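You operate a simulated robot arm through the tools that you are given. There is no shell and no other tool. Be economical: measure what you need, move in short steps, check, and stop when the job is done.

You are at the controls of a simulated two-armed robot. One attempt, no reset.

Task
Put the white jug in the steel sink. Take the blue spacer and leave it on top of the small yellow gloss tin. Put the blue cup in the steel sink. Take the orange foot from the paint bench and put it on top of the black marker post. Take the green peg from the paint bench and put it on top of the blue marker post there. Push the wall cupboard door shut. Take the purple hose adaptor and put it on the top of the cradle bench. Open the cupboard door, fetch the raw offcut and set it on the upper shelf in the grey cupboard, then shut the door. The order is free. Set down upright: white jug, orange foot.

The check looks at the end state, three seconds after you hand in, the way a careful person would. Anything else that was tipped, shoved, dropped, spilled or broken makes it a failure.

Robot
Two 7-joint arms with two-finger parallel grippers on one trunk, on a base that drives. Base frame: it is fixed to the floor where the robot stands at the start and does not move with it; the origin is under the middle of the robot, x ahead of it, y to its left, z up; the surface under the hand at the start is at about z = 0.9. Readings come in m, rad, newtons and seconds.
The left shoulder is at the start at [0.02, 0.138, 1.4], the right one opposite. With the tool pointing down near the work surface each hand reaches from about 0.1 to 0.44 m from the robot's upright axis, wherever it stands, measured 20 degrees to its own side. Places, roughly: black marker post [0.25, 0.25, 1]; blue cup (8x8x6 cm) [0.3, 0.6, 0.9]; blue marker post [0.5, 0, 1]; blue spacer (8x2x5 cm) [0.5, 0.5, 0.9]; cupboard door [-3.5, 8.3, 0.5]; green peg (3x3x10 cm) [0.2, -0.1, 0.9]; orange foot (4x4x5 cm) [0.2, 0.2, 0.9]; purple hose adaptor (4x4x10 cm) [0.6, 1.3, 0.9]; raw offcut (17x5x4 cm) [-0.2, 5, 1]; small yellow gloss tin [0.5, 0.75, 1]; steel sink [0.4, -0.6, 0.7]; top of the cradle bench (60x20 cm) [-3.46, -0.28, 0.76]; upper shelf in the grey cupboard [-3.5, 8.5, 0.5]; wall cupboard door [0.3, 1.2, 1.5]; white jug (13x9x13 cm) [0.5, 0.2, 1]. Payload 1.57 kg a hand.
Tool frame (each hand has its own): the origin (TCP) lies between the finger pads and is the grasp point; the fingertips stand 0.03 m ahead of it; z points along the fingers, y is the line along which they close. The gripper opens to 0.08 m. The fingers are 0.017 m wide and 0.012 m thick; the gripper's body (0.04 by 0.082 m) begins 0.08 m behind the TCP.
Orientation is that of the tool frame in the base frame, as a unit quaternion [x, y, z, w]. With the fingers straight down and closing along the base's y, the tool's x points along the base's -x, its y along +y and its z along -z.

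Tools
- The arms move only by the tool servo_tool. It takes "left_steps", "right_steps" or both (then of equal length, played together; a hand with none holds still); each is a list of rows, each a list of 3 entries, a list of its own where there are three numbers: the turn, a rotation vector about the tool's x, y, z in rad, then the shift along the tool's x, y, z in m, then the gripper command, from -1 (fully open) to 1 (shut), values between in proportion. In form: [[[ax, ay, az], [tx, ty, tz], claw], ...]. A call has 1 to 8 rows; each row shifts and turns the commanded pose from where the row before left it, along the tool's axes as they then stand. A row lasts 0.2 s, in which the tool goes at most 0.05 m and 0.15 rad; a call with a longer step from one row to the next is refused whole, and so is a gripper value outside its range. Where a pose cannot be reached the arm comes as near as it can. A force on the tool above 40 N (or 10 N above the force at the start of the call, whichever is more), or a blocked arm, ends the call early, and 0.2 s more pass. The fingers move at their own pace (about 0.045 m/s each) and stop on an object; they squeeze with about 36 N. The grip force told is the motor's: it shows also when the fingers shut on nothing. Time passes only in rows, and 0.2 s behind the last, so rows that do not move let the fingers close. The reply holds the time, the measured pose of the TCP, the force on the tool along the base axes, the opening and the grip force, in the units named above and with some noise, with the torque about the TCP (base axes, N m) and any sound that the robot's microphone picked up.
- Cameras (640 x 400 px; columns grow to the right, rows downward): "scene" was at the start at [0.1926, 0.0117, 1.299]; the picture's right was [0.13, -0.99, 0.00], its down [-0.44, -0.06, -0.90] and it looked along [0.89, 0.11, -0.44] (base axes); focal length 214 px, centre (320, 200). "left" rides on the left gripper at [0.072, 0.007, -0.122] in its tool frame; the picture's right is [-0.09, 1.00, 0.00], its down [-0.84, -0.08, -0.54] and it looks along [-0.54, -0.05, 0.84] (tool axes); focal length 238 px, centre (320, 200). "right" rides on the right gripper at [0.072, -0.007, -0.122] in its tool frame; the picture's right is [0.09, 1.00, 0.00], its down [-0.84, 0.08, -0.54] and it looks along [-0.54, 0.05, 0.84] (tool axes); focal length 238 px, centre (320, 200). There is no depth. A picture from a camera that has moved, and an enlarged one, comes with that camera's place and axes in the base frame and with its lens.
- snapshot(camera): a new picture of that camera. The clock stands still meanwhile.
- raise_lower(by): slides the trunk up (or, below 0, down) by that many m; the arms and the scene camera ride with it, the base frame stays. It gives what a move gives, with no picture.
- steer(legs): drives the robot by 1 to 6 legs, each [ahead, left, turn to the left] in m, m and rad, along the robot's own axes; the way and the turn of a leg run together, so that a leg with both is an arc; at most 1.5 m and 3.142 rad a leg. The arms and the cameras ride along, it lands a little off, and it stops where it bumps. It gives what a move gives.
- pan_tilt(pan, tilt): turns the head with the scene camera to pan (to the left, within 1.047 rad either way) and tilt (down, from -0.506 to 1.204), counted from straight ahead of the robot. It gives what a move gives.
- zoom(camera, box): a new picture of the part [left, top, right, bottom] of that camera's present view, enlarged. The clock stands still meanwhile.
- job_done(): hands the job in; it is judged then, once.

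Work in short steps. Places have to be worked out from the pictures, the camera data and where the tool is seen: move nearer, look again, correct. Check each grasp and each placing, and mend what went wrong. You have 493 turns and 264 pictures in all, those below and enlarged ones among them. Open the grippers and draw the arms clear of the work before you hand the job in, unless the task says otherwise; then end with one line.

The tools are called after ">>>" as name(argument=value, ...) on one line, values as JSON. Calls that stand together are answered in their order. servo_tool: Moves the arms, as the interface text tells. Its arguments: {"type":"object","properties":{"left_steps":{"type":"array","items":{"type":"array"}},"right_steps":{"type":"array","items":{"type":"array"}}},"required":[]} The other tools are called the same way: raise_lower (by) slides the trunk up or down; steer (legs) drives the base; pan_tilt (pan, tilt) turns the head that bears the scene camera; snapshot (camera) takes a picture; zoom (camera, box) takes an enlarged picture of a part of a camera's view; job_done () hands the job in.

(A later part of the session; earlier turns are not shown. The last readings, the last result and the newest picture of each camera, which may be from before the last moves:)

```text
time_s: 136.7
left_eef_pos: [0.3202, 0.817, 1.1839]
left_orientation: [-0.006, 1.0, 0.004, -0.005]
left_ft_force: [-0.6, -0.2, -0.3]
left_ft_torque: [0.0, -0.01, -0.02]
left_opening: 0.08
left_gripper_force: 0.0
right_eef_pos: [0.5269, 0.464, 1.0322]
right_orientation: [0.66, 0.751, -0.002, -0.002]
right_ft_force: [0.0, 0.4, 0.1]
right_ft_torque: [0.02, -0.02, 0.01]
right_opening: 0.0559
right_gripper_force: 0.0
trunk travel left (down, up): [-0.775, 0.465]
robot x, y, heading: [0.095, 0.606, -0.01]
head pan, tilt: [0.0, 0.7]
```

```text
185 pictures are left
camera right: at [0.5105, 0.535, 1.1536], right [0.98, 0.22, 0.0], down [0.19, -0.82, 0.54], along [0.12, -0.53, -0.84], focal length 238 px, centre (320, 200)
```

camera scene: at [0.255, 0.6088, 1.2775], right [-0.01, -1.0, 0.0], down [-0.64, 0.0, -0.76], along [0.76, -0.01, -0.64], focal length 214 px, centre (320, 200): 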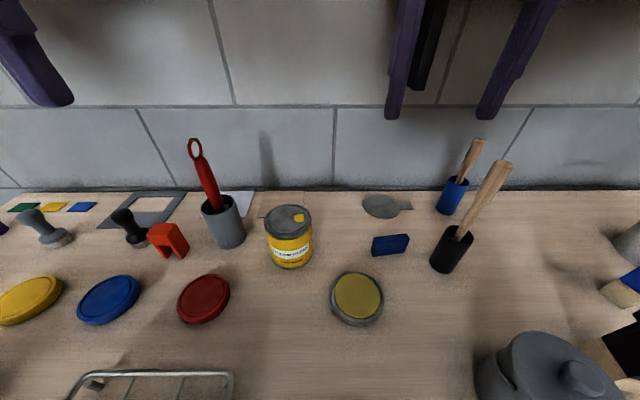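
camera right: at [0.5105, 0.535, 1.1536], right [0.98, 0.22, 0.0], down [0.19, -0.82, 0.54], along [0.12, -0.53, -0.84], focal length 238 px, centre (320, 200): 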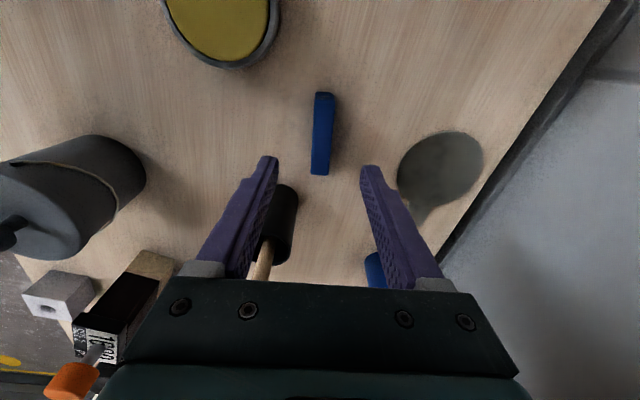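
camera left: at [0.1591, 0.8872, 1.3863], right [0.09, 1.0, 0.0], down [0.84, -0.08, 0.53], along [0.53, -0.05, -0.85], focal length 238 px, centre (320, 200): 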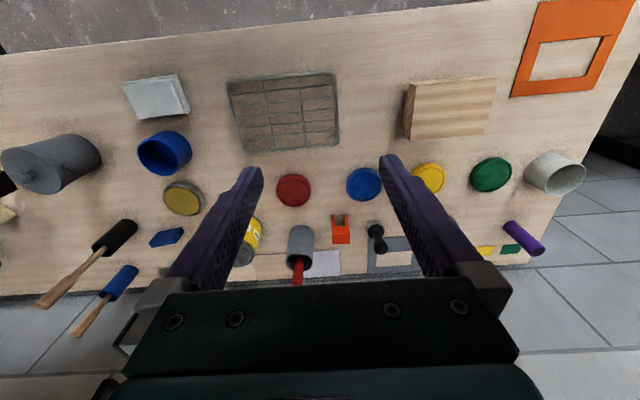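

Centred over the spacer. I descend, close and lift a little.

>>> servo_tool(right_steps=[[[0, 0, 0], [0.004, 0, 0.03], -0.4], [[0, 0, 0], [0, 0, 0.035], -0.4], [[0, 0, 0], [0, 0, 0.028], -0.4], [[0, 0, 0], [0, 0, 0.0], -0.4], [[0, 0, 0], [0, 0, 0.0], 1], [[0, 0, 0], [0, 0, 0.0], 1], [[0, 0, 0], [0, 0, 0.0], 1]])

>>> snapshot(camera="right")

```text
time_s: 138.3
left_eef_pos: [0.3199, 0.8173, 1.1835]
left_orientation: [-0.006, 1.0, 0.004, -0.005]
left_ft_force: [-0.4, 1.0, 0.6]
left_ft_torque: [0.04, 0.03, 0.03]
left_opening: 0.0799
left_gripper_force: 0.1
right_eef_pos: [0.5037, 0.4661, 0.9541]
right_orientation: [0.66, 0.751, -0.002, -0.001]
right_ft_force: [0.0, 0.1, -0.7]
right_ft_torque: [-0.01, 0.01, 0.02]
right_opening: 0.0002
right_gripper_force: 8.0
right hand out of reach, approached as far as the arm can: row 2, 3
trunk travel left (down, up): [-0.775, 0.465]
robot x, y, heading: [0.0932, 0.6085, -0.008]
head pan, tilt: [0.0, 0.7]
```

```text
184 pictures are left
camera right: at [0.4874, 0.5369, 1.0755], right [0.98, 0.22, 0.0], down [0.19, -0.82, 0.54], along [0.12, -0.53, -0.84], focal length 238 px, centre (320, 200)
```

right: 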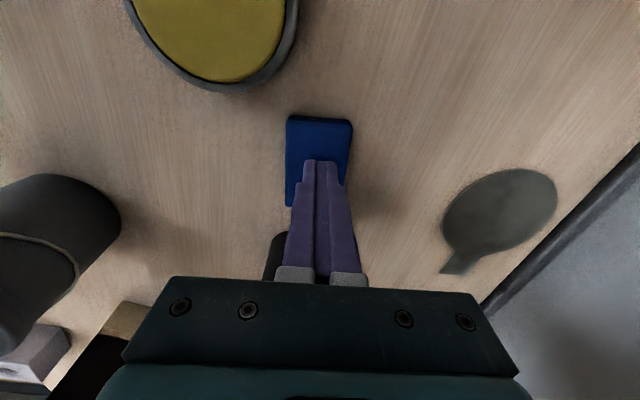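

The arm ran short of reach and the spacer tipped flat, which is harmless. I raise the hand, open it, and lower the trunk 12 cm to gain reach.

>>> servo_tool(right_steps=[[[0, 0, 0], [0, 0, -0.04], 1], [[0, 0, 0], [0, 0, -0.045], 1], [[0, 0, 0], [0, 0, -0.045], -1], [[0, 0, 0], [0, 0, -0.045], -1], [[0, 0, 0], [0, 0, -0.02], -1], [[0, 0, 0], [0, 0, 0], -1]])

>>> raise_lower(by=-0.12)

>>> snapshot(camera="right")

>>> snapshot(camera="scene")

```text
time_s: 139.7
left_eef_pos: [0.3199, 0.8157, 1.1844]
left_orientation: [-0.006, 1.0, 0.004, -0.006]
left_ft_force: [-0.2, -0.8, 0.0]
left_ft_torque: [0.03, -0.02, 0.03]
left_opening: 0.0801
left_gripper_force: 0.0
right_eef_pos: [0.5046, 0.4658, 1.1498]
right_orientation: [0.66, 0.752, -0.003, 0.0]
right_ft_force: [0.6, -0.4, 0.2]
right_ft_torque: [-0.01, -0.02, 0.03]
right_opening: 0.0804
right_gripper_force: 0.0
trunk travel left (down, up): [-0.775, 0.465]
robot x, y, heading: [0.092, 0.6069, -0.011]
head pan, tilt: [0.0, 0.7]
```

```text
time_s: 141.2
left_eef_pos: [0.3204, 0.8163, 1.0632]
left_orientation: [-0.006, 1.0, 0.004, -0.005]
left_ft_force: [-0.1, 0.1, -0.2]
left_ft_torque: [0.01, -0.03, -0.03]
left_opening: 0.0801
left_gripper_force: 0.1
right_eef_pos: [0.5047, 0.4662, 1.0305]
right_orientation: [0.66, 0.751, -0.002, 0.0]
right_ft_force: [0.1, 0.5, 0.3]
right_ft_torque: [0.03, -0.03, 0.0]
right_opening: 0.0801
right_gripper_force: 0.1
trunk travel left (down, up): [-0.655, 0.585]
robot x, y, heading: [0.094, 0.6096, -0.006]
head pan, tilt: [0.0, 0.7]
```

```text
183 pictures are left
camera right: at [0.4886, 0.5364, 1.1516], right [0.98, 0.22, 0.0], down [0.19, -0.82, 0.54], along [0.12, -0.53, -0.84], focal length 238 px, centre (320, 200)
```

right: 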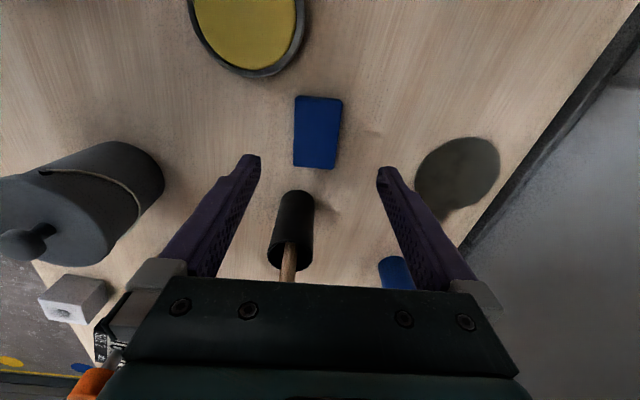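

```text
182 pictures are left
camera scene: at [0.2799, 0.6086, 1.1575], right [-0.01, -1.0, 0.0], down [-0.64, 0.0, -0.77], along [0.76, -0.01, -0.64], focal length 214 px, centre (320, 200)
```

scene: 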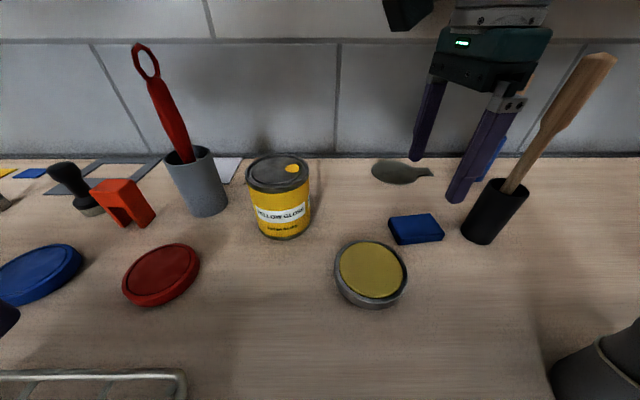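

The spacer now lies flat at [0.501, 0.467], right under the hand. I descend so the tips are just above the bench and grip across its 5 cm.

>>> servo_tool(right_steps=[[[0, 0, 0], [0, -0.004, 0.03], -1], [[0, 0, 0], [0, 0, 0.035], -1], [[0, 0, 0], [0, 0, 0.03], -1], [[0, 0, 0], [0, 0, 0.0], -1]])

>>> snapshot(camera="right")

```text
time_s: 142.2
left_eef_pos: [0.3199, 0.8164, 1.0638]
left_orientation: [-0.006, 1.0, 0.004, -0.005]
left_ft_force: [0.3, 0.0, 0.1]
left_ft_torque: [0.02, 0.05, -0.01]
left_opening: 0.08
left_gripper_force: 0.1
right_eef_pos: [0.501, 0.4652, 0.9358]
right_orientation: [0.66, 0.751, -0.002, -0.001]
right_ft_force: [-0.2, 0.1, -0.1]
right_ft_torque: [-0.01, -0.04, -0.03]
right_opening: 0.08
right_gripper_force: 0.1
trunk travel left (down, up): [-0.655, 0.585]
robot x, y, heading: [0.0907, 0.6115, -0.006]
head pan, tilt: [0.0, 0.7]
```

```text
181 pictures are left
camera right: at [0.4847, 0.5361, 1.0567], right [0.98, 0.22, 0.0], down [0.19, -0.82, 0.54], along [0.12, -0.53, -0.84], focal length 238 px, centre (320, 200)
```

right: 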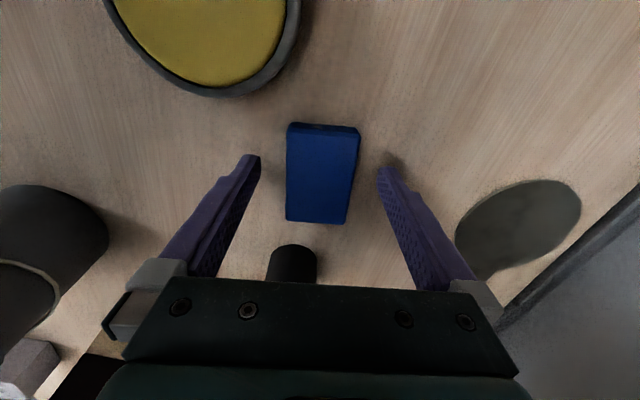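

Nicely straddled. Close and lift.

>>> servo_tool(right_steps=[[[0, 0, 0], [0, 0, 0.002], -0.3], [[0, 0, 0], [0, 0, 0.0], 1], [[0, 0, 0], [0, 0, 0.0], 1], [[0, 0, 0], [0, 0, 0.0], 1], [[0, 0, 0], [0, 0, -0.03], 1], [[0, 0, 0], [0, 0, -0.04], 1], [[0, 0, 0], [0, 0, -0.04], 1], [[0, 0, 0], [0, 0, -0.04], 1]])

>>> snapshot(camera="right")

```text
time_s: 144.0
left_eef_pos: [0.3213, 0.8164, 1.0637]
left_orientation: [-0.006, 1.0, 0.004, -0.006]
left_ft_force: [0.6, -0.5, 0.3]
left_ft_torque: [0.0, 0.03, 0.0]
left_opening: 0.08
left_gripper_force: 0.0
right_eef_pos: [0.5014, 0.4673, 1.0854]
right_orientation: [0.66, 0.751, -0.002, -0.001]
right_ft_force: [0.4, -0.6, -1.1]
right_ft_torque: [0.02, 0.01, 0.0]
right_opening: 0.0436
right_gripper_force: 36.2
trunk travel left (down, up): [-0.655, 0.585]
robot x, y, heading: [0.0932, 0.612, -0.003]
head pan, tilt: [0.0, 0.7]
```

```text
180 pictures are left
camera right: at [0.4857, 0.5364, 1.2056], right [0.98, 0.22, 0.0], down [0.19, -0.82, 0.54], along [0.12, -0.53, -0.84], focal length 238 px, centre (320, 200)
```

right: 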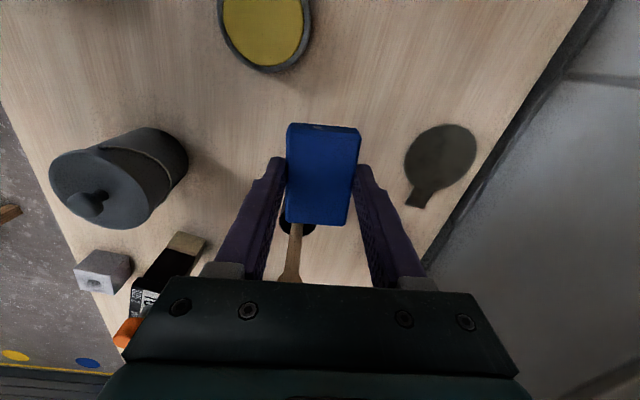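

Held at 4.4 cm opening. I shift the base 10 cm left, then carry it over the tin.

>>> steer(legs=[[0, 0.1, 0]])

>>> servo_tool(right_steps=[[[0, 0, 0], [0.04, 0.005, -0.01], 1], [[0, 0, 0], [0.04, 0.01, 0], 1], [[0, 0, 0], [0, 0, 0], 1]])

>>> snapshot(camera="scene")

```text
time_s: 145.2
left_eef_pos: [0.3198, 0.9148, 1.064]
left_orientation: [-0.007, 1.0, 0.005, -0.005]
left_ft_force: [0.2, -0.6, -0.5]
left_ft_torque: [-0.01, 0.01, -0.02]
left_opening: 0.0797
left_gripper_force: 0.0
right_eef_pos: [0.5021, 0.5657, 1.0844]
right_orientation: [0.66, 0.752, -0.002, -0.001]
right_ft_force: [0.3, -0.6, 0.1]
right_ft_torque: [-0.01, -0.01, 0.02]
right_opening: 0.0439
right_gripper_force: 36.2
trunk travel left (down, up): [-0.655, 0.585]
robot x, y, heading: [0.0928, 0.7136, -0.003]
head pan, tilt: [0.0, 0.7]
```

```text
time_s: 146.0
left_eef_pos: [0.3205, 0.9158, 1.0647]
left_orientation: [-0.007, 1.0, 0.004, -0.006]
left_ft_force: [-0.1, -0.3, 0.0]
left_ft_torque: [0.0, -0.02, 0.0]
left_opening: 0.08
left_gripper_force: 0.0
right_eef_pos: [0.507, 0.6471, 1.0937]
right_orientation: [0.66, 0.751, -0.001, 0.0]
right_ft_force: [0.3, -0.8, 0.8]
right_ft_torque: [-0.02, 0.02, 0.0]
right_opening: 0.0435
right_gripper_force: 35.8
trunk travel left (down, up): [-0.655, 0.585]
robot x, y, heading: [0.0945, 0.7083, -0.007]
head pan, tilt: [0.0, 0.7]
```

```text
179 pictures are left
camera scene: at [0.2804, 0.708, 1.1575], right [-0.01, -1.0, 0.0], down [-0.64, 0.0, -0.76], along [0.76, 0.0, -0.64], focal length 214 px, centre (320, 200)
```

scene: 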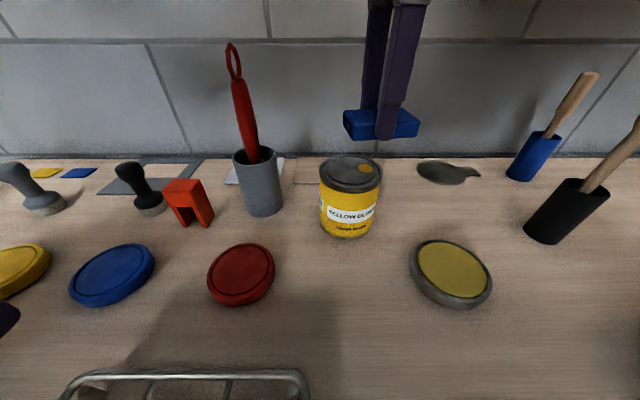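

The tin's centre checks out at [0.523, 0.665]. I move over it and down to just above.

>>> servo_tool(right_steps=[[[0, 0, 0], [0.0152, 0.018, 0], 1], [[0, 0, 0], [0, 0, 0.03], 1], [[0, 0, 0], [0, 0, 0.015], 1], [[0, 0, 0], [0, 0, 0], 1]])

>>> zoom(camera="scene", box=[270, 90, 430, 190])

>>> snapshot(camera="right")

```text
time_s: 147.0
left_eef_pos: [0.3192, 0.9164, 1.0636]
left_orientation: [-0.006, 1.0, 0.004, -0.006]
left_ft_force: [0.5, 0.3, 0.8]
left_ft_torque: [0.03, -0.01, 0.01]
left_opening: 0.08
left_gripper_force: 0.1
right_eef_pos: [0.5227, 0.6649, 1.0491]
right_orientation: [0.659, 0.752, -0.002, 0.0]
right_ft_force: [0.6, 0.3, 0.5]
right_ft_torque: [-0.01, 0.02, 0.01]
right_opening: 0.0438
right_gripper_force: 36.0
trunk travel left (down, up): [-0.655, 0.585]
robot x, y, heading: [0.0923, 0.707, -0.005]
head pan, tilt: [0.0, 0.7]
```

```text
4.00 times, centred on (350, 140) of scene
camera zoom: at [0.2804, 0.7079, 1.1575], right [-0.01, -1.0, 0.0], down [-0.64, 0.0, -0.76], along [0.76, 0.0, -0.64], focal length 858 px, centre (200, 440)
```

zoom: 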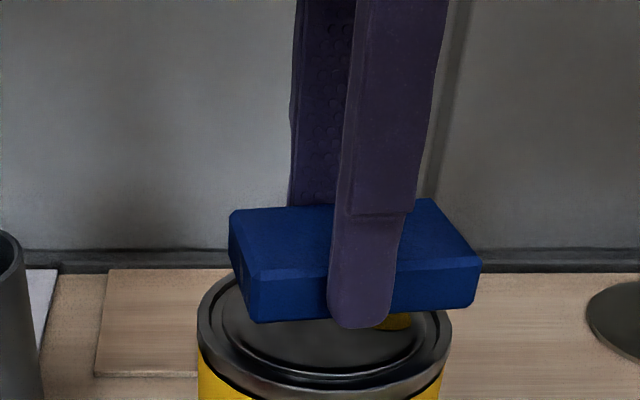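

```text
177 pictures are left
camera right: at [0.507, 0.7345, 1.1697], right [0.98, 0.22, 0.0], down [0.19, -0.82, 0.54], along [0.12, -0.53, -0.84], focal length 238 px, centre (320, 200)
```

right: 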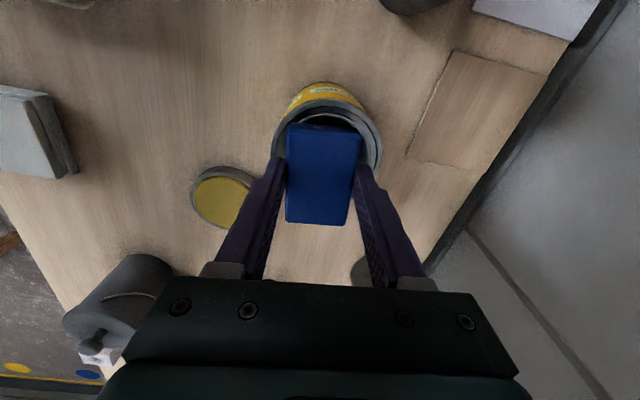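

The spacer sits about 1 cm toward -y of the tin's centre. I correct that and lower to contact.

>>> servo_tool(right_steps=[[[0, 0, 0], [0.01, 0, 0.006], 1], [[0, 0, 0], [0, 0, 0.005], 1], [[0, 0, 0], [0, 0, 0], 1]])

>>> servo_tool(right_steps=[[[0, 0, 0], [0, 0, 0.003], 1], [[0, 0, 0], [0, 0, 0], 1]])

>>> zoom(camera="scene", box=[270, 90, 430, 190])

```text
time_s: 147.8
left_eef_pos: [0.3212, 0.9162, 1.0644]
left_orientation: [-0.006, 1.0, 0.005, -0.006]
left_ft_force: [0.2, -0.6, 0.4]
left_ft_torque: [0.01, 0.0, 0.0]
left_opening: 0.08
left_gripper_force: 0.1
right_eef_pos: [0.5231, 0.6746, 1.0378]
right_orientation: [0.66, 0.752, -0.002, 0.0]
right_ft_force: [0.4, -0.2, -0.4]
right_ft_torque: [0.01, 0.03, -0.04]
right_opening: 0.0439
right_gripper_force: 36.0
trunk travel left (down, up): [-0.655, 0.585]
robot x, y, heading: [0.0947, 0.7104, -0.006]
head pan, tilt: [0.0, 0.7]
```

```text
time_s: 148.4
left_eef_pos: [0.3202, 0.9152, 1.0642]
left_orientation: [-0.006, 1.0, 0.004, -0.005]
left_ft_force: [0.1, -1.2, 0.2]
left_ft_torque: [-0.01, 0.03, -0.03]
left_opening: 0.08
left_gripper_force: 0.1
right_eef_pos: [0.5205, 0.6747, 1.0347]
right_orientation: [0.659, 0.752, -0.002, 0.0]
right_ft_force: [-0.4, 0.4, 0.6]
right_ft_torque: [0.0, -0.01, 0.01]
right_opening: 0.0433
right_gripper_force: 35.8
trunk travel left (down, up): [-0.655, 0.585]
robot x, y, heading: [0.0912, 0.7089, -0.004]
head pan, tilt: [0.0, 0.7]
```

```text
4.00 times, centred on (350, 140) of scene
camera zoom: at [0.2804, 0.7079, 1.1575], right [-0.01, -1.0, 0.0], down [-0.64, 0.0, -0.76], along [0.76, 0.0, -0.64], focal length 858 px, centre (200, 440)
```

zoom: 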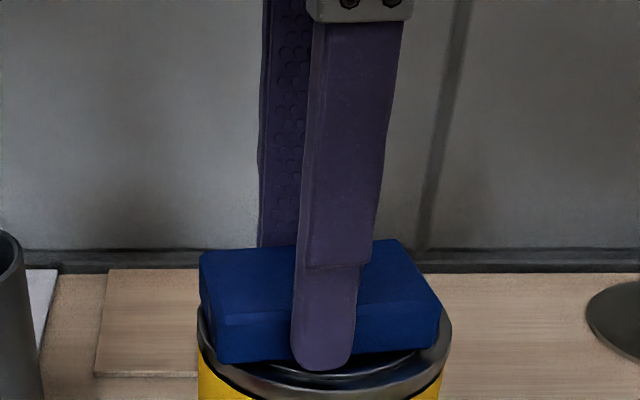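

Centred now and almost in contact. A few more small steps.

>>> servo_tool(right_steps=[[[0, 0, 0], [0, 0, 0.002], 1], [[0, 0, 0], [0, 0, 0], 1]])

>>> servo_tool(right_steps=[[[0, 0, 0], [0, 0, 0.002], 1], [[0, 0, 0], [0, 0, 0], 1]])

```text
time_s: 149.0
left_eef_pos: [0.3208, 0.9149, 1.0641]
left_orientation: [-0.006, 1.0, 0.005, -0.005]
left_ft_force: [-0.6, 0.2, -0.4]
left_ft_torque: [0.02, 0.03, 0.0]
left_opening: 0.08
left_gripper_force: 0.1
right_eef_pos: [0.5214, 0.6737, 1.0333]
right_orientation: [0.658, 0.753, -0.001, -0.001]
right_ft_force: [-2.5, -0.7, 8.2]
right_ft_torque: [-0.1, -0.02, -0.05]
right_opening: 0.0437
right_gripper_force: 35.8
trunk travel left (down, up): [-0.655, 0.585]
robot x, y, heading: [0.0964, 0.7083, -0.006]
head pan, tilt: [0.0, 0.7]
```

```text
time_s: 149.6
left_eef_pos: [0.3216, 0.9159, 1.0654]
left_orientation: [-0.006, 1.0, 0.004, -0.005]
left_ft_force: [0.6, 0.1, 0.6]
left_ft_torque: [0.01, 0.0, -0.02]
left_opening: 0.08
left_gripper_force: 0.1
right_eef_pos: [0.5213, 0.674, 1.0338]
right_orientation: [0.659, 0.752, -0.001, -0.001]
right_ft_force: [-9.4, -0.7, 31.4]
right_ft_torque: [-0.17, 0.25, -0.02]
right_opening: 0.0433
right_gripper_force: 36.0
trunk travel left (down, up): [-0.655, 0.585]
robot x, y, heading: [0.0951, 0.7063, -0.002]
head pan, tilt: [0.0, 0.7]
```

Contact. I relieve it, open in small stages, then rise.

>>> servo_tool(right_steps=[[[0, 0, 0], [0, 0, -0.0025], 1], [[0, 0, 0], [0, 0, 0], 1], [[0, 0, 0], [0, 0, 0], -0.2], [[0, 0, 0], [0, 0, 0], -0.3], [[0, 0, 0], [0, 0, 0], -0.5], [[0, 0, 0], [0, 0, 0], -0.7], [[0, 0, 0], [0, 0, 0], -0.7]])

>>> servo_tool(right_steps=[[[0, 0, 0], [0, 0, -0.03], -0.7], [[0, 0, 0], [0, 0, -0.045], -0.7], [[0, 0, 0], [0, 0, -0.045], -1], [[0, 0, 0], [0, 0, -0.03], -1]])

>>> snapshot(camera="scene")

```text
time_s: 151.2
left_eef_pos: [0.3201, 0.9149, 1.0637]
left_orientation: [-0.006, 1.0, 0.004, -0.005]
left_ft_force: [-0.1, 0.2, 0.3]
left_ft_torque: [-0.02, 0.0, 0.02]
left_opening: 0.0801
left_gripper_force: 0.1
right_eef_pos: [0.5203, 0.6745, 1.0328]
right_orientation: [0.659, 0.752, -0.002, 0.0]
right_ft_force: [0.0, 0.9, -0.9]
right_ft_torque: [-0.01, 0.01, -0.01]
right_opening: 0.068
right_gripper_force: 0.0
trunk travel left (down, up): [-0.655, 0.585]
robot x, y, heading: [0.0909, 0.7056, -0.007]
head pan, tilt: [0.0, 0.7]
```

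```text
time_s: 152.4
left_eef_pos: [0.3196, 0.916, 1.0638]
left_orientation: [-0.006, 1.0, 0.004, -0.005]
left_ft_force: [-0.1, 0.2, 0.5]
left_ft_torque: [0.0, 0.02, -0.01]
left_opening: 0.0801
left_gripper_force: 0.0
right_eef_pos: [0.5125, 0.6701, 1.1419]
right_orientation: [0.662, 0.748, -0.033, -0.039]
right_ft_force: [0.7, 0.1, -0.9]
right_ft_torque: [0.01, 0.02, -0.03]
right_opening: 0.0801
right_gripper_force: 0.0
trunk travel left (down, up): [-0.655, 0.585]
robot x, y, heading: [0.0936, 0.7116, -0.007]
head pan, tilt: [0.0, 0.7]
stopped in row 4 (right hand): the arm was blocked; the commanded pose is now the measured one
```

```text
175 pictures are left
camera scene: at [0.2805, 0.708, 1.1575], right [-0.01, -1.0, 0.0], down [-0.64, 0.0, -0.76], along [0.76, 0.0, -0.64], focal length 214 px, centre (320, 200)
```

scene: 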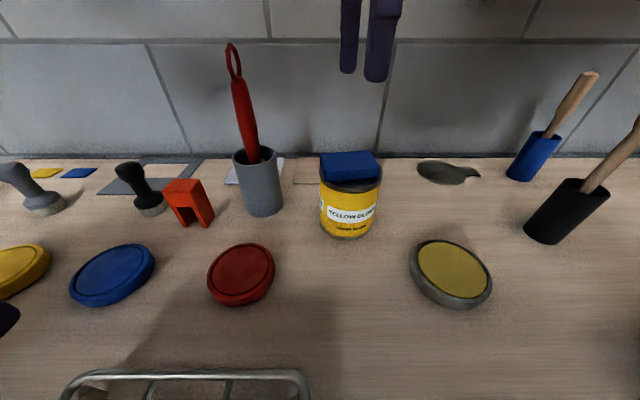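

The spacer rests on the tin. I back off, raise the trunk, and look at the wall cupboard.

>>> steer(legs=[[-0.4, 0, 0]])

>>> raise_lower(by=0.12)

>>> pan_tilt(pan=0.7, tilt=-0.1)

>>> snapshot(camera="scene")

```text
time_s: 154.9
left_eef_pos: [-0.0785, 0.9176, 1.0644]
left_orientation: [-0.008, 1.0, 0.004, -0.005]
left_ft_force: [0.0, 0.2, 0.0]
left_ft_torque: [0.03, 0.02, 0.01]
left_opening: 0.0798
left_gripper_force: 0.1
right_eef_pos: [0.1155, 0.6718, 1.1428]
right_orientation: [0.661, 0.748, -0.033, -0.039]
right_ft_force: [0.3, 0.3, -0.7]
right_ft_torque: [0.01, 0.02, -0.01]
right_opening: 0.0801
right_gripper_force: 0.0
trunk travel left (down, up): [-0.655, 0.585]
robot x, y, heading: [-0.3034, 0.7114, 0.0]
head pan, tilt: [0.0, 0.7]
```

```text
time_s: 156.4
left_eef_pos: [-0.0761, 0.9186, 1.1855]
left_orientation: [-0.008, 1.0, 0.005, -0.005]
left_ft_force: [0.5, -0.3, 0.0]
left_ft_torque: [0.03, 0.0, 0.03]
left_opening: 0.08
left_gripper_force: 0.0
right_eef_pos: [0.1142, 0.6733, 1.2629]
right_orientation: [0.662, 0.748, -0.034, -0.039]
right_ft_force: [0.7, -0.2, -0.4]
right_ft_torque: [0.0, -0.04, -0.01]
right_opening: 0.0801
right_gripper_force: 0.0
trunk travel left (down, up): [-0.775, 0.465]
robot x, y, heading: [-0.3056, 0.7105, -0.005]
head pan, tilt: [0.0, 0.7]
```

```text
time_s: 157.5
left_eef_pos: [-0.0773, 0.9177, 1.1839]
left_orientation: [-0.008, 1.0, 0.004, -0.005]
left_ft_force: [0.1, 0.1, -0.8]
left_ft_torque: [-0.01, 0.03, -0.02]
left_opening: 0.08
left_gripper_force: 0.1
right_eef_pos: [0.1145, 0.6725, 1.2632]
right_orientation: [0.662, 0.748, -0.034, -0.039]
right_ft_force: [0.9, -0.6, -0.2]
right_ft_torque: [0.02, -0.01, 0.02]
right_opening: 0.0797
right_gripper_force: 0.0
trunk travel left (down, up): [-0.775, 0.465]
robot x, y, heading: [-0.3037, 0.7122, -0.001]
head pan, tilt: [0.7, -0.099]
```

```text
174 pictures are left
camera scene: at [-0.1351, 0.7662, 1.3501], right [0.64, -0.77, 0.0], down [0.08, 0.06, -1.0], along [0.76, 0.64, 0.1], focal length 214 px, centre (320, 200)
```

scene: 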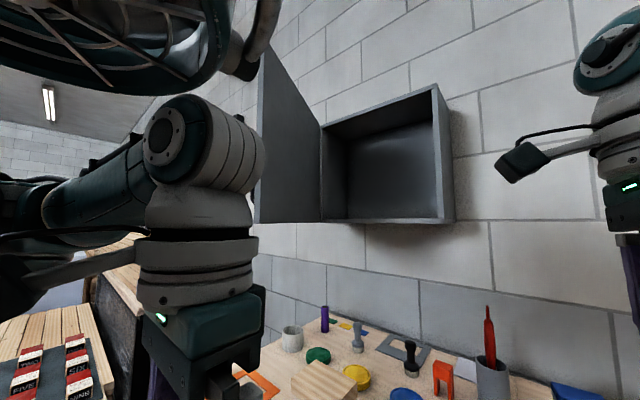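

The cupboard spans y ≈ 0.88–1.25 on the wall with its bottom at z ≈ 1.35. Its door is hinged on the left at about [0.45, 1.25] and stands open about 70°, free edge near [0.10, 1.12]. I must get to its outer (left) side. I straighten the right hand while backing off.

>>> steer(legs=[[-0.25, 0, 0]])

>>> servo_tool(right_steps=[[[-0.0074, -0.0085, -0.1447], [0, 0, 0.01], 1], [[-0.0074, -0.0085, -0.1447], [0, 0, 0.01], 1], [[-0.0074, -0.0085, -0.1447], [0, 0, 0.01], 1], [[-0.0074, -0.0085, -0.1447], [0, 0, 0], 1], [[-0.0074, -0.0085, -0.1447], [0, 0, 0], 1], [[-0.0074, -0.0085, -0.1447], [0, 0, 0], 1], [[-0.0074, -0.0085, -0.1447], [0, 0, 0], 1], [[-0.0074, -0.0085, -0.1447], [0, 0, 0], 1]])

>>> servo_tool(right_steps=[[[-0.0074, -0.0085, -0.1447], [0, 0, 0], 1], [[-0.0074, -0.0085, -0.1447], [0, 0, 0], 1], [[0, 0, 0], [0, 0, 0], 1]])

>>> pan_tilt(pan=1.0, tilt=0.3)

>>> snapshot(camera="scene")

```text
time_s: 159.3
left_eef_pos: [-0.3262, 0.9183, 1.1836]
left_orientation: [-0.009, 1.0, 0.005, -0.005]
left_ft_force: [0.1, 0.1, 0.1]
left_ft_torque: [-0.03, 0.01, 0.0]
left_opening: 0.0801
left_gripper_force: 0.0
right_eef_pos: [-0.1333, 0.673, 1.2626]
right_orientation: [0.661, 0.748, -0.034, -0.039]
right_ft_force: [0.2, -0.7, 0.5]
right_ft_torque: [0.0, 0.02, 0.0]
right_opening: 0.08
right_gripper_force: 0.1
trunk travel left (down, up): [-0.775, 0.465]
robot x, y, heading: [-0.5534, 0.7085, 0.001]
head pan, tilt: [0.7, -0.099]
```

```text
time_s: 161.1
left_eef_pos: [-0.3256, 0.9182, 1.1834]
left_orientation: [-0.007, 1.0, 0.004, -0.005]
left_ft_force: [0.0, 0.2, 0.0]
left_ft_torque: [0.01, 0.03, 0.0]
left_opening: 0.0801
left_gripper_force: 0.1
right_eef_pos: [-0.1365, 0.6737, 1.2318]
right_orientation: [0.143, 0.99, -0.008, -0.009]
right_ft_force: [0.1, 0.4, -0.6]
right_ft_torque: [-0.01, -0.04, -0.01]
right_opening: 0.0
right_gripper_force: 21.3
trunk travel left (down, up): [-0.775, 0.465]
robot x, y, heading: [-0.5518, 0.7096, -0.001]
head pan, tilt: [0.7, -0.099]
```

```text
time_s: 161.9
left_eef_pos: [-0.3249, 0.9198, 1.1836]
left_orientation: [-0.009, 1.0, 0.004, -0.005]
left_ft_force: [-0.4, -0.1, -0.1]
left_ft_torque: [0.03, -0.02, 0.01]
left_opening: 0.0798
left_gripper_force: 0.0
right_eef_pos: [-0.1366, 0.6724, 1.2318]
right_orientation: [-0.002, 1.0, 0.0, 0.0]
right_ft_force: [-0.2, 0.5, -1.5]
right_ft_torque: [0.01, 0.0, 0.03]
right_opening: 0.0003
right_gripper_force: 20.8
trunk travel left (down, up): [-0.775, 0.465]
robot x, y, heading: [-0.5466, 0.7084, -0.002]
head pan, tilt: [0.7, -0.099]
```

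```text
time_s: 162.8
left_eef_pos: [-0.3253, 0.9194, 1.1851]
left_orientation: [-0.008, 1.0, 0.004, -0.005]
left_ft_force: [0.2, -0.6, -0.2]
left_ft_torque: [0.0, -0.01, 0.02]
left_opening: 0.0799
left_gripper_force: 0.0
right_eef_pos: [-0.1352, 0.6738, 1.2338]
right_orientation: [-0.001, 1.0, 0.0, 0.0]
right_ft_force: [0.5, -0.5, -0.4]
right_ft_torque: [0.02, 0.01, -0.01]
right_opening: 0.0001
right_gripper_force: 21.3
trunk travel left (down, up): [-0.775, 0.465]
robot x, y, heading: [-0.5503, 0.7125, -0.006]
head pan, tilt: [1.0, 0.3]
```

```text
173 pictures are left
camera scene: at [-0.3988, 0.7895, 1.3137], right [0.84, -0.54, 0.0], down [-0.16, -0.25, -0.96], along [0.52, 0.8, -0.29], focal length 214 px, centre (320, 200)
```

scene: 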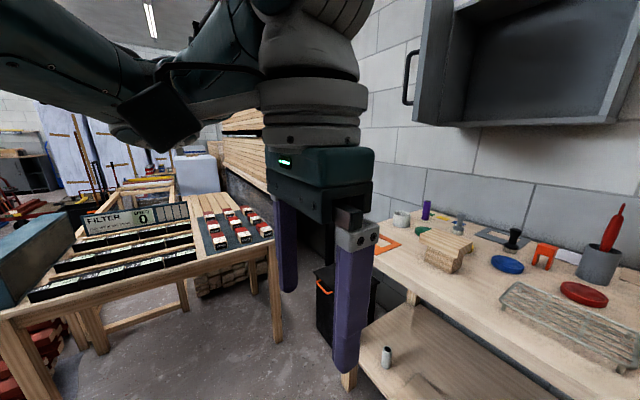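

The way to the left is free (the filter table starts near y = 1.9). I drive to y ≈ 1.4 and look at the door's outer side.

>>> steer(legs=[[0, 0.68, 0]])

>>> pan_tilt(pan=-0.2, tilt=0.1)

>>> snapshot(camera="scene")

```text
time_s: 166.5
left_eef_pos: [-0.3225, 1.5998, 1.1839]
left_orientation: [-0.008, 1.0, 0.004, -0.005]
left_ft_force: [-0.2, 0.0, -0.6]
left_ft_torque: [0.01, -0.06, -0.04]
left_opening: 0.0801
left_gripper_force: 0.0
right_eef_pos: [-0.1342, 1.3544, 1.2329]
right_orientation: [-0.001, 1.0, 0.0, 0.0]
right_ft_force: [-0.3, -0.1, -0.2]
right_ft_torque: [-0.01, 0.04, -0.01]
right_opening: 0.0
right_gripper_force: 21.4
trunk travel left (down, up): [-0.775, 0.465]
robot x, y, heading: [-0.5488, 1.391, -0.003]
head pan, tilt: [1.0, 0.3]
```

```text
time_s: 167.9
left_eef_pos: [-0.323, 1.5991, 1.1839]
left_orientation: [-0.007, 1.0, 0.004, -0.005]
left_ft_force: [0.4, -0.2, 0.5]
left_ft_torque: [-0.01, 0.02, 0.0]
left_opening: 0.0799
left_gripper_force: 0.0
right_eef_pos: [-0.1338, 1.3534, 1.2336]
right_orientation: [0.001, 1.0, 0.0, 0.0]
right_ft_force: [1.0, 0.5, -0.8]
right_ft_torque: [-0.01, -0.01, 0.01]
right_opening: 0.0
right_gripper_force: 20.9
trunk travel left (down, up): [-0.775, 0.465]
robot x, y, heading: [-0.5514, 1.3896, -0.003]
head pan, tilt: [-0.201, 0.099]
```

```text
172 pictures are left
camera scene: at [-0.357, 1.3732, 1.3323], right [-0.2, -0.98, 0.0], down [-0.1, 0.02, -0.99], along [0.97, -0.2, -0.1], focal length 214 px, centre (320, 200)
```

scene: 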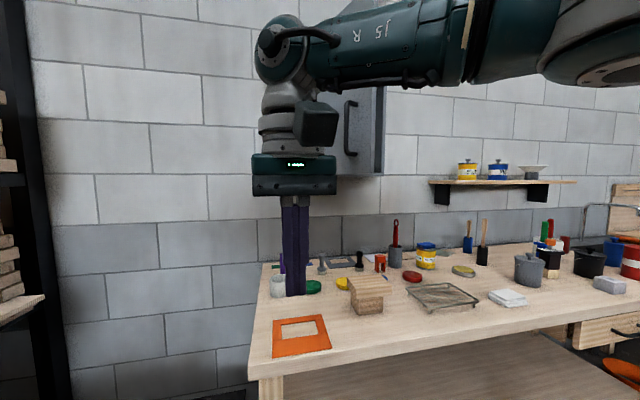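

The door's outer side with its handle faces me, its free edge at about [0.10, 1.13]. I raise the trunk so the hand is at door height and come up beside the door.

>>> raise_lower(by=0.29)

>>> steer(legs=[[0.24, -0.08, 0]])

>>> snapshot(camera="scene")

>>> snapshot(camera="right")

```text
time_s: 170.9
left_eef_pos: [-0.3227, 1.5989, 1.474]
left_orientation: [-0.006, 1.0, 0.005, -0.005]
left_ft_force: [0.0, 0.8, -0.3]
left_ft_torque: [0.03, -0.01, 0.03]
left_opening: 0.0802
left_gripper_force: 0.1
right_eef_pos: [-0.1329, 1.3538, 1.5225]
right_orientation: [0.0, 1.0, 0.0, 0.0]
right_ft_force: [-0.1, 0.4, 0.0]
right_ft_torque: [0.01, -0.02, -0.03]
right_opening: 0.0001
right_gripper_force: 21.8
trunk travel left (down, up): [-1.065, 0.175]
robot x, y, heading: [-0.5534, 1.3923, -0.007]
head pan, tilt: [-0.201, 0.099]
```

```text
time_s: 172.7
left_eef_pos: [-0.0839, 1.5198, 1.4744]
left_orientation: [-0.007, 1.0, 0.005, -0.005]
left_ft_force: [-1.1, -1.5, -0.6]
left_ft_torque: [-0.01, 0.0, 0.06]
left_opening: 0.0802
left_gripper_force: 0.1
right_eef_pos: [0.1049, 1.2734, 1.5235]
right_orientation: [0.0, 1.0, 0.0, 0.0]
right_ft_force: [-0.4, -0.7, -0.4]
right_ft_torque: [-0.01, -0.03, -0.01]
right_opening: 0.0
right_gripper_force: 21.7
trunk travel left (down, up): [-1.065, 0.175]
robot x, y, heading: [-0.3108, 1.3128, -0.004]
head pan, tilt: [-0.201, 0.099]
```

```text
171 pictures are left
camera scene: at [-0.1185, 1.2934, 1.6223], right [-0.2, -0.98, 0.0], down [-0.1, 0.02, -1.0], along [0.97, -0.2, -0.1], focal length 214 px, centre (320, 200)
```

scene: 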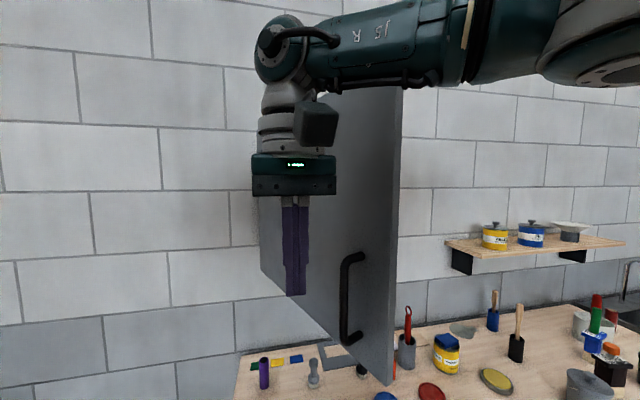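

```text
170 pictures are left
camera right: at [0.0326, 1.2668, 1.6445], right [-0.09, 1.0, 0.0], down [0.84, 0.08, 0.54], along [0.54, 0.05, -0.84], focal length 238 px, centre (320, 200)
```

right: 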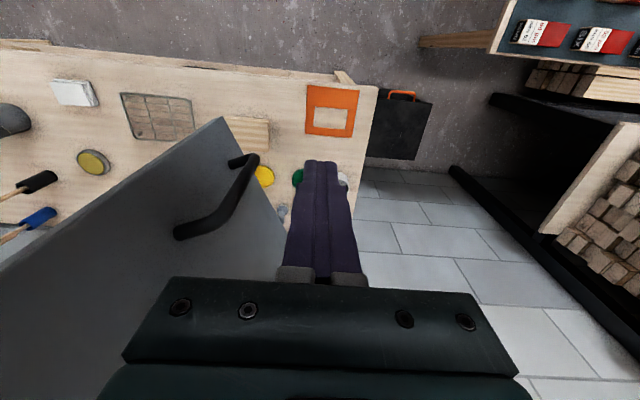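

The hand is outside the door with a clear view. I go forward 10 cm past the handle, then press sideways to swing the door.

>>> steer(legs=[[0.1, 0, 0]])

>>> steer(legs=[[0.03, -0.09, 0]])

>>> snapshot(camera="right")

```text
time_s: 173.8
left_eef_pos: [0.0159, 1.5192, 1.4744]
left_orientation: [-0.007, 1.0, 0.004, -0.005]
left_ft_force: [0.5, 0.7, 0.1]
left_ft_torque: [0.01, 0.01, 0.02]
left_opening: 0.0802
left_gripper_force: 0.0
right_eef_pos: [0.2042, 1.2728, 1.5218]
right_orientation: [0.001, 1.0, 0.0, 0.0]
right_ft_force: [0.6, 0.3, 0.1]
right_ft_torque: [0.01, -0.01, -0.01]
right_opening: 0.0002
right_gripper_force: 21.0
trunk travel left (down, up): [-1.065, 0.175]
robot x, y, heading: [-0.2085, 1.3114, -0.012]
head pan, tilt: [-0.201, 0.099]
```

```text
time_s: 175.0
left_eef_pos: [0.0453, 1.4295, 1.4739]
left_orientation: [-0.008, 1.0, 0.004, -0.006]
left_ft_force: [0.5, 0.6, 0.5]
left_ft_torque: [0.01, 0.0, 0.02]
left_opening: 0.08
left_gripper_force: 0.2
right_eef_pos: [0.2331, 1.1832, 1.524]
right_orientation: [-0.001, 1.0, 0.0, 0.0]
right_ft_force: [0.2, 0.5, 0.2]
right_ft_torque: [0.01, 0.03, 0.01]
right_opening: 0.0001
right_gripper_force: 21.5
trunk travel left (down, up): [-1.065, 0.175]
robot x, y, heading: [-0.1829, 1.2237, -0.006]
head pan, tilt: [-0.201, 0.099]
```

```text
169 pictures are left
camera right: at [0.1615, 1.1767, 1.6443], right [-0.09, 1.0, 0.0], down [0.84, 0.08, 0.54], along [0.54, 0.05, -0.84], focal length 238 px, centre (320, 200)
```

right: 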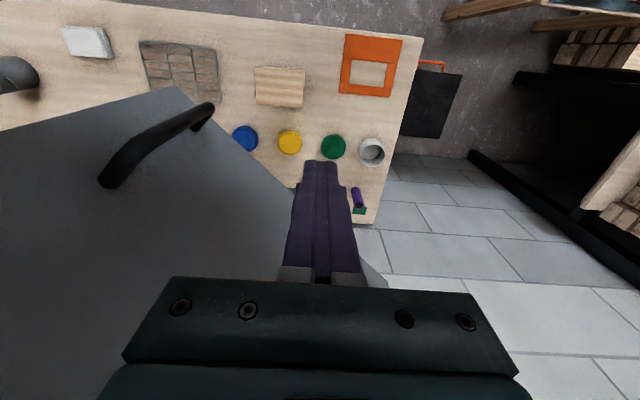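

The door is in contact with the hand. I continue along its closing arc.

>>> steer(legs=[[0.03, -0.07, 0], [0.05, -0.055, 0]])

>>> snapshot(camera="right")

>>> snapshot(camera="scene")

```text
time_s: 176.6
left_eef_pos: [0.1256, 1.3032, 1.4743]
left_orientation: [-0.008, 1.0, 0.004, -0.005]
left_ft_force: [0.1, 1.0, -1.2]
left_ft_torque: [-0.01, 0.0, 0.0]
left_opening: 0.08
left_gripper_force: 0.0
right_eef_pos: [0.3133, 1.0578, 1.5232]
right_orientation: [0.001, 1.0, -0.001, -0.001]
right_ft_force: [-0.6, -0.3, -0.6]
right_ft_torque: [0.01, 0.0, 0.0]
right_opening: 0.0002
right_gripper_force: 21.4
trunk travel left (down, up): [-1.065, 0.175]
robot x, y, heading: [-0.1049, 1.0964, -0.005]
head pan, tilt: [-0.201, 0.099]
```

```text
168 pictures are left
camera right: at [0.2411, 1.0515, 1.6443], right [-0.09, 1.0, 0.0], down [0.84, 0.08, 0.54], along [0.54, 0.05, -0.84], focal length 238 px, centre (320, 200)
```

right: 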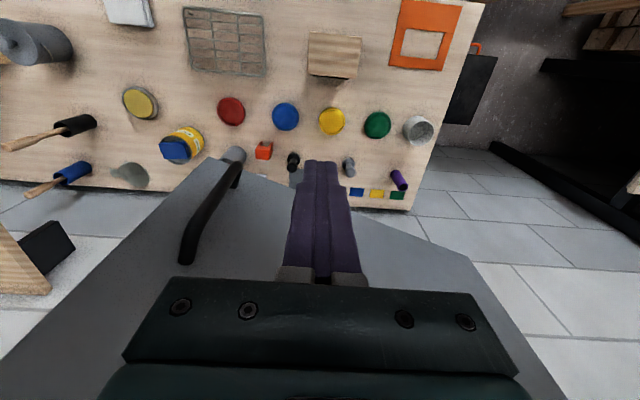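

```text
167 pictures are left
camera scene: at [0.09, 1.0782, 1.6223], right [-0.2, -0.98, 0.0], down [-0.1, 0.02, -1.0], along [0.97, -0.2, -0.1], focal length 214 px, centre (320, 200)
```

scene: 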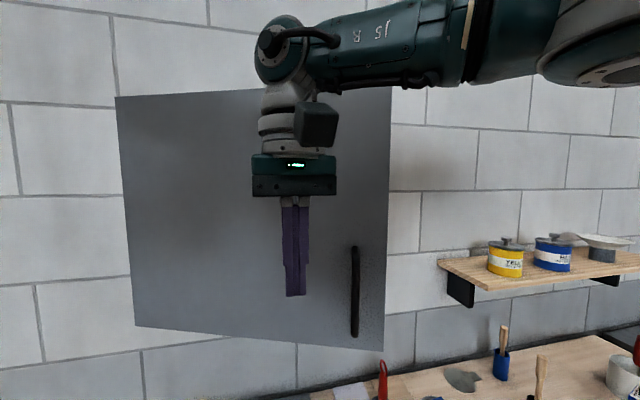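

The door is swinging shut. I continue pushing forward.

>>> steer(legs=[[0.05, -0.02, 0], [0.03, 0, 0]])

>>> snapshot(camera="right")

>>> snapshot(camera="scene")

```text
time_s: 178.0
left_eef_pos: [0.2058, 1.2847, 1.4744]
left_orientation: [-0.008, 1.0, 0.004, -0.006]
left_ft_force: [0.2, 0.9, 0.3]
left_ft_torque: [-0.03, 0.02, 0.04]
left_opening: 0.0798
left_gripper_force: 0.1
right_eef_pos: [0.3941, 1.038, 1.5218]
right_orientation: [0.002, 1.0, 0.0, 0.0]
right_ft_force: [0.7, -0.4, -1.0]
right_ft_torque: [0.01, 0.01, 0.02]
right_opening: 0.0
right_gripper_force: 21.2
trunk travel left (down, up): [-1.065, 0.175]
robot x, y, heading: [-0.0237, 1.0757, -0.006]
head pan, tilt: [-0.201, 0.099]
```

```text
166 pictures are left
camera right: at [0.3218, 1.031, 1.6442], right [-0.09, 1.0, 0.0], down [0.84, 0.08, 0.54], along [0.54, 0.05, -0.84], focal length 238 px, centre (320, 200)
```

right: 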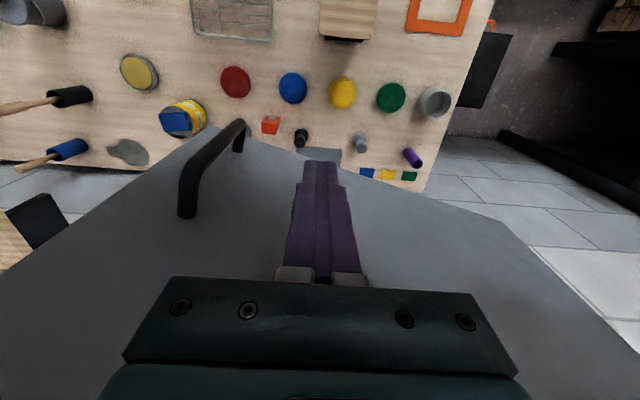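

```text
165 pictures are left
camera scene: at [0.1707, 1.0578, 1.6223], right [-0.2, -0.98, 0.0], down [-0.1, 0.02, -1.0], along [0.97, -0.2, -0.1], focal length 214 px, centre (320, 200)
```

scene: 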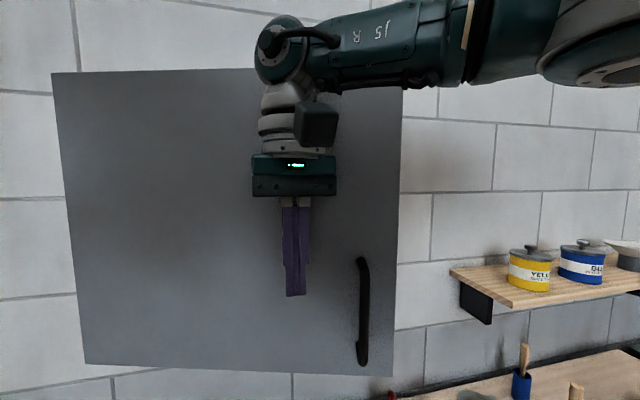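

Nearly shut. I do the last push with the arm, where the force limit applies.

>>> servo_tool(right_steps=[[[0, 0, 0], [-0.01, 0, 0], 1], [[0, 0, 0], [-0.01, 0, 0], 1], [[0, 0, 0], [-0.01, 0, 0], 1], [[0, 0, 0], [-0.01, 0, 0], 1], [[0, 0, 0], [-0.01, 0, 0], 1], [[0, 0, 0], [-0.01, 0, 0], 1]])

>>> snapshot(camera="right")

```text
time_s: 179.4
left_eef_pos: [0.2055, 1.2842, 1.4747]
left_orientation: [-0.007, 1.0, 0.004, -0.005]
left_ft_force: [-0.4, 0.0, 0.7]
left_ft_torque: [0.01, 0.0, 0.0]
left_opening: 0.08
left_gripper_force: 0.0
right_eef_pos: [0.4316, 1.0311, 1.5213]
right_orientation: [0.001, 1.0, -0.002, 0.0]
right_ft_force: [0.1, 0.0, -0.4]
right_ft_torque: [-0.03, 0.0, -0.01]
right_opening: 0.0
right_gripper_force: 21.9
right hand out of reach, approached as far as the arm can: row 4, 5, 6
trunk travel left (down, up): [-1.065, 0.175]
robot x, y, heading: [-0.0218, 1.0763, -0.007]
head pan, tilt: [-0.201, 0.099]
```

```text
164 pictures are left
camera right: at [0.3598, 1.0243, 1.6428], right [-0.09, 1.0, 0.0], down [0.84, 0.08, 0.54], along [0.54, 0.05, -0.84], focal length 238 px, centre (320, 200)
```

right: 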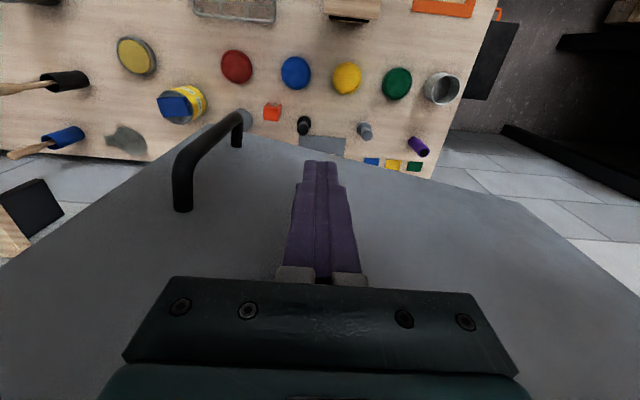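

The arm is at its reach limit. I push on with small base moves.

>>> steer(legs=[[0.025, 0, 0]])

>>> steer(legs=[[0.02, 0, 0]])

>>> snapshot(camera="scene")

>>> snapshot(camera="right")

```text
time_s: 180.2
left_eef_pos: [0.23, 1.2848, 1.475]
left_orientation: [-0.007, 1.0, 0.003, -0.006]
left_ft_force: [0.8, 0.3, -0.3]
left_ft_torque: [0.02, 0.0, -0.01]
left_opening: 0.0799
left_gripper_force: 0.0
right_eef_pos: [0.4566, 1.0314, 1.521]
right_orientation: [0.001, 1.0, -0.001, 0.001]
right_ft_force: [-0.7, -0.1, -0.1]
right_ft_torque: [-0.04, -0.03, -0.01]
right_opening: 0.0
right_gripper_force: 21.3
trunk travel left (down, up): [-1.065, 0.175]
robot x, y, heading: [0.0062, 1.0766, -0.005]
head pan, tilt: [-0.201, 0.099]
```

```text
time_s: 181.0
left_eef_pos: [0.2499, 1.2839, 1.4734]
left_orientation: [-0.006, 1.0, 0.004, -0.005]
left_ft_force: [0.3, 0.1, 0.3]
left_ft_torque: [0.04, 0.0, 0.03]
left_opening: 0.0801
left_gripper_force: 0.1
right_eef_pos: [0.4764, 1.0314, 1.522]
right_orientation: [0.0, 1.0, 0.001, 0.0]
right_ft_force: [-0.7, -0.1, -0.5]
right_ft_torque: [0.01, 0.01, -0.04]
right_opening: 0.0
right_gripper_force: 21.4
trunk travel left (down, up): [-1.065, 0.175]
robot x, y, heading: [0.0255, 1.0748, -0.003]
head pan, tilt: [-0.201, 0.099]
```

```text
163 pictures are left
camera scene: at [0.2156, 1.0576, 1.6223], right [-0.2, -0.98, 0.0], down [-0.1, 0.02, -1.0], along [0.97, -0.2, -0.1], focal length 214 px, centre (320, 200)
```

scene: 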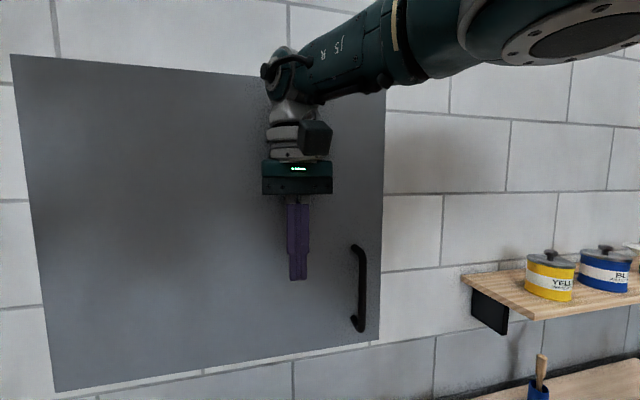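

```text
162 pictures are left
camera right: at [0.4046, 1.0242, 1.6427], right [-0.09, 1.0, 0.0], down [0.84, 0.08, 0.54], along [0.54, 0.05, -0.84], focal length 238 px, centre (320, 200)
```

right: 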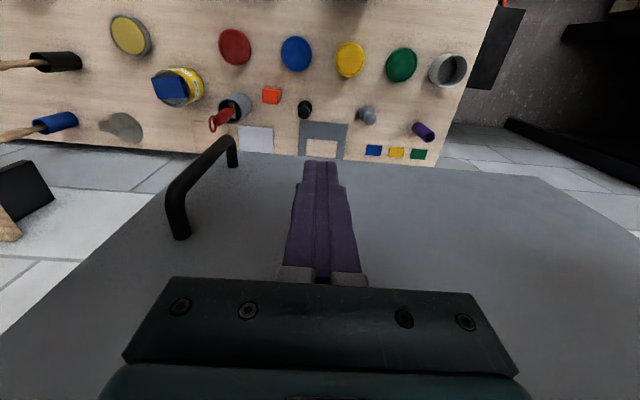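

The door's lower edge now runs parallel to the wall. I push a touch more to confirm that it's seated.

>>> steer(legs=[[0.015, 0, 0]])

>>> snapshot(camera="right")

```text
time_s: 181.9
left_eef_pos: [0.2637, 1.2834, 1.4738]
left_orientation: [-0.007, 1.0, 0.004, -0.005]
left_ft_force: [-0.2, 0.0, 0.4]
left_ft_torque: [-0.01, 0.01, 0.01]
left_opening: 0.0801
left_gripper_force: 0.1
right_eef_pos: [0.4863, 1.0298, 1.5212]
right_orientation: [0.001, 1.0, -0.002, -0.007]
right_ft_force: [-3.0, -1.5, 0.7]
right_ft_torque: [0.13, -0.42, -0.01]
right_opening: 0.0
right_gripper_force: 21.1
trunk travel left (down, up): [-1.065, 0.175]
robot x, y, heading: [0.04, 1.0742, -0.005]
head pan, tilt: [-0.201, 0.099]
stopped in leg 1: the force on the tool passed its limit at 75 N (the readings are from after the stop); the commanded pose is now the measured one
```

```text
161 pictures are left
camera right: at [0.4168, 1.0241, 1.6442], right [-0.09, 1.0, 0.0], down [0.84, 0.08, 0.53], along [0.53, 0.05, -0.85], focal length 238 px, centre (320, 200)
```

right: 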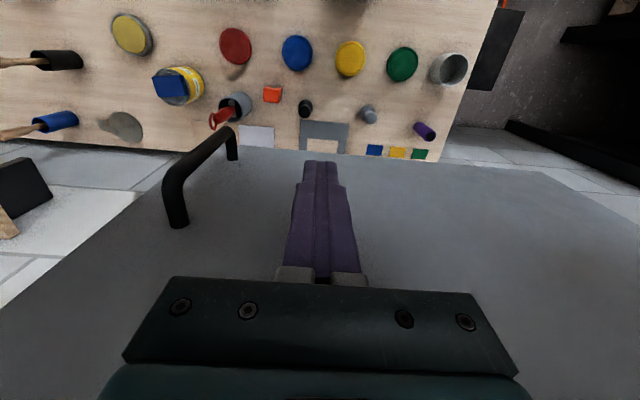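

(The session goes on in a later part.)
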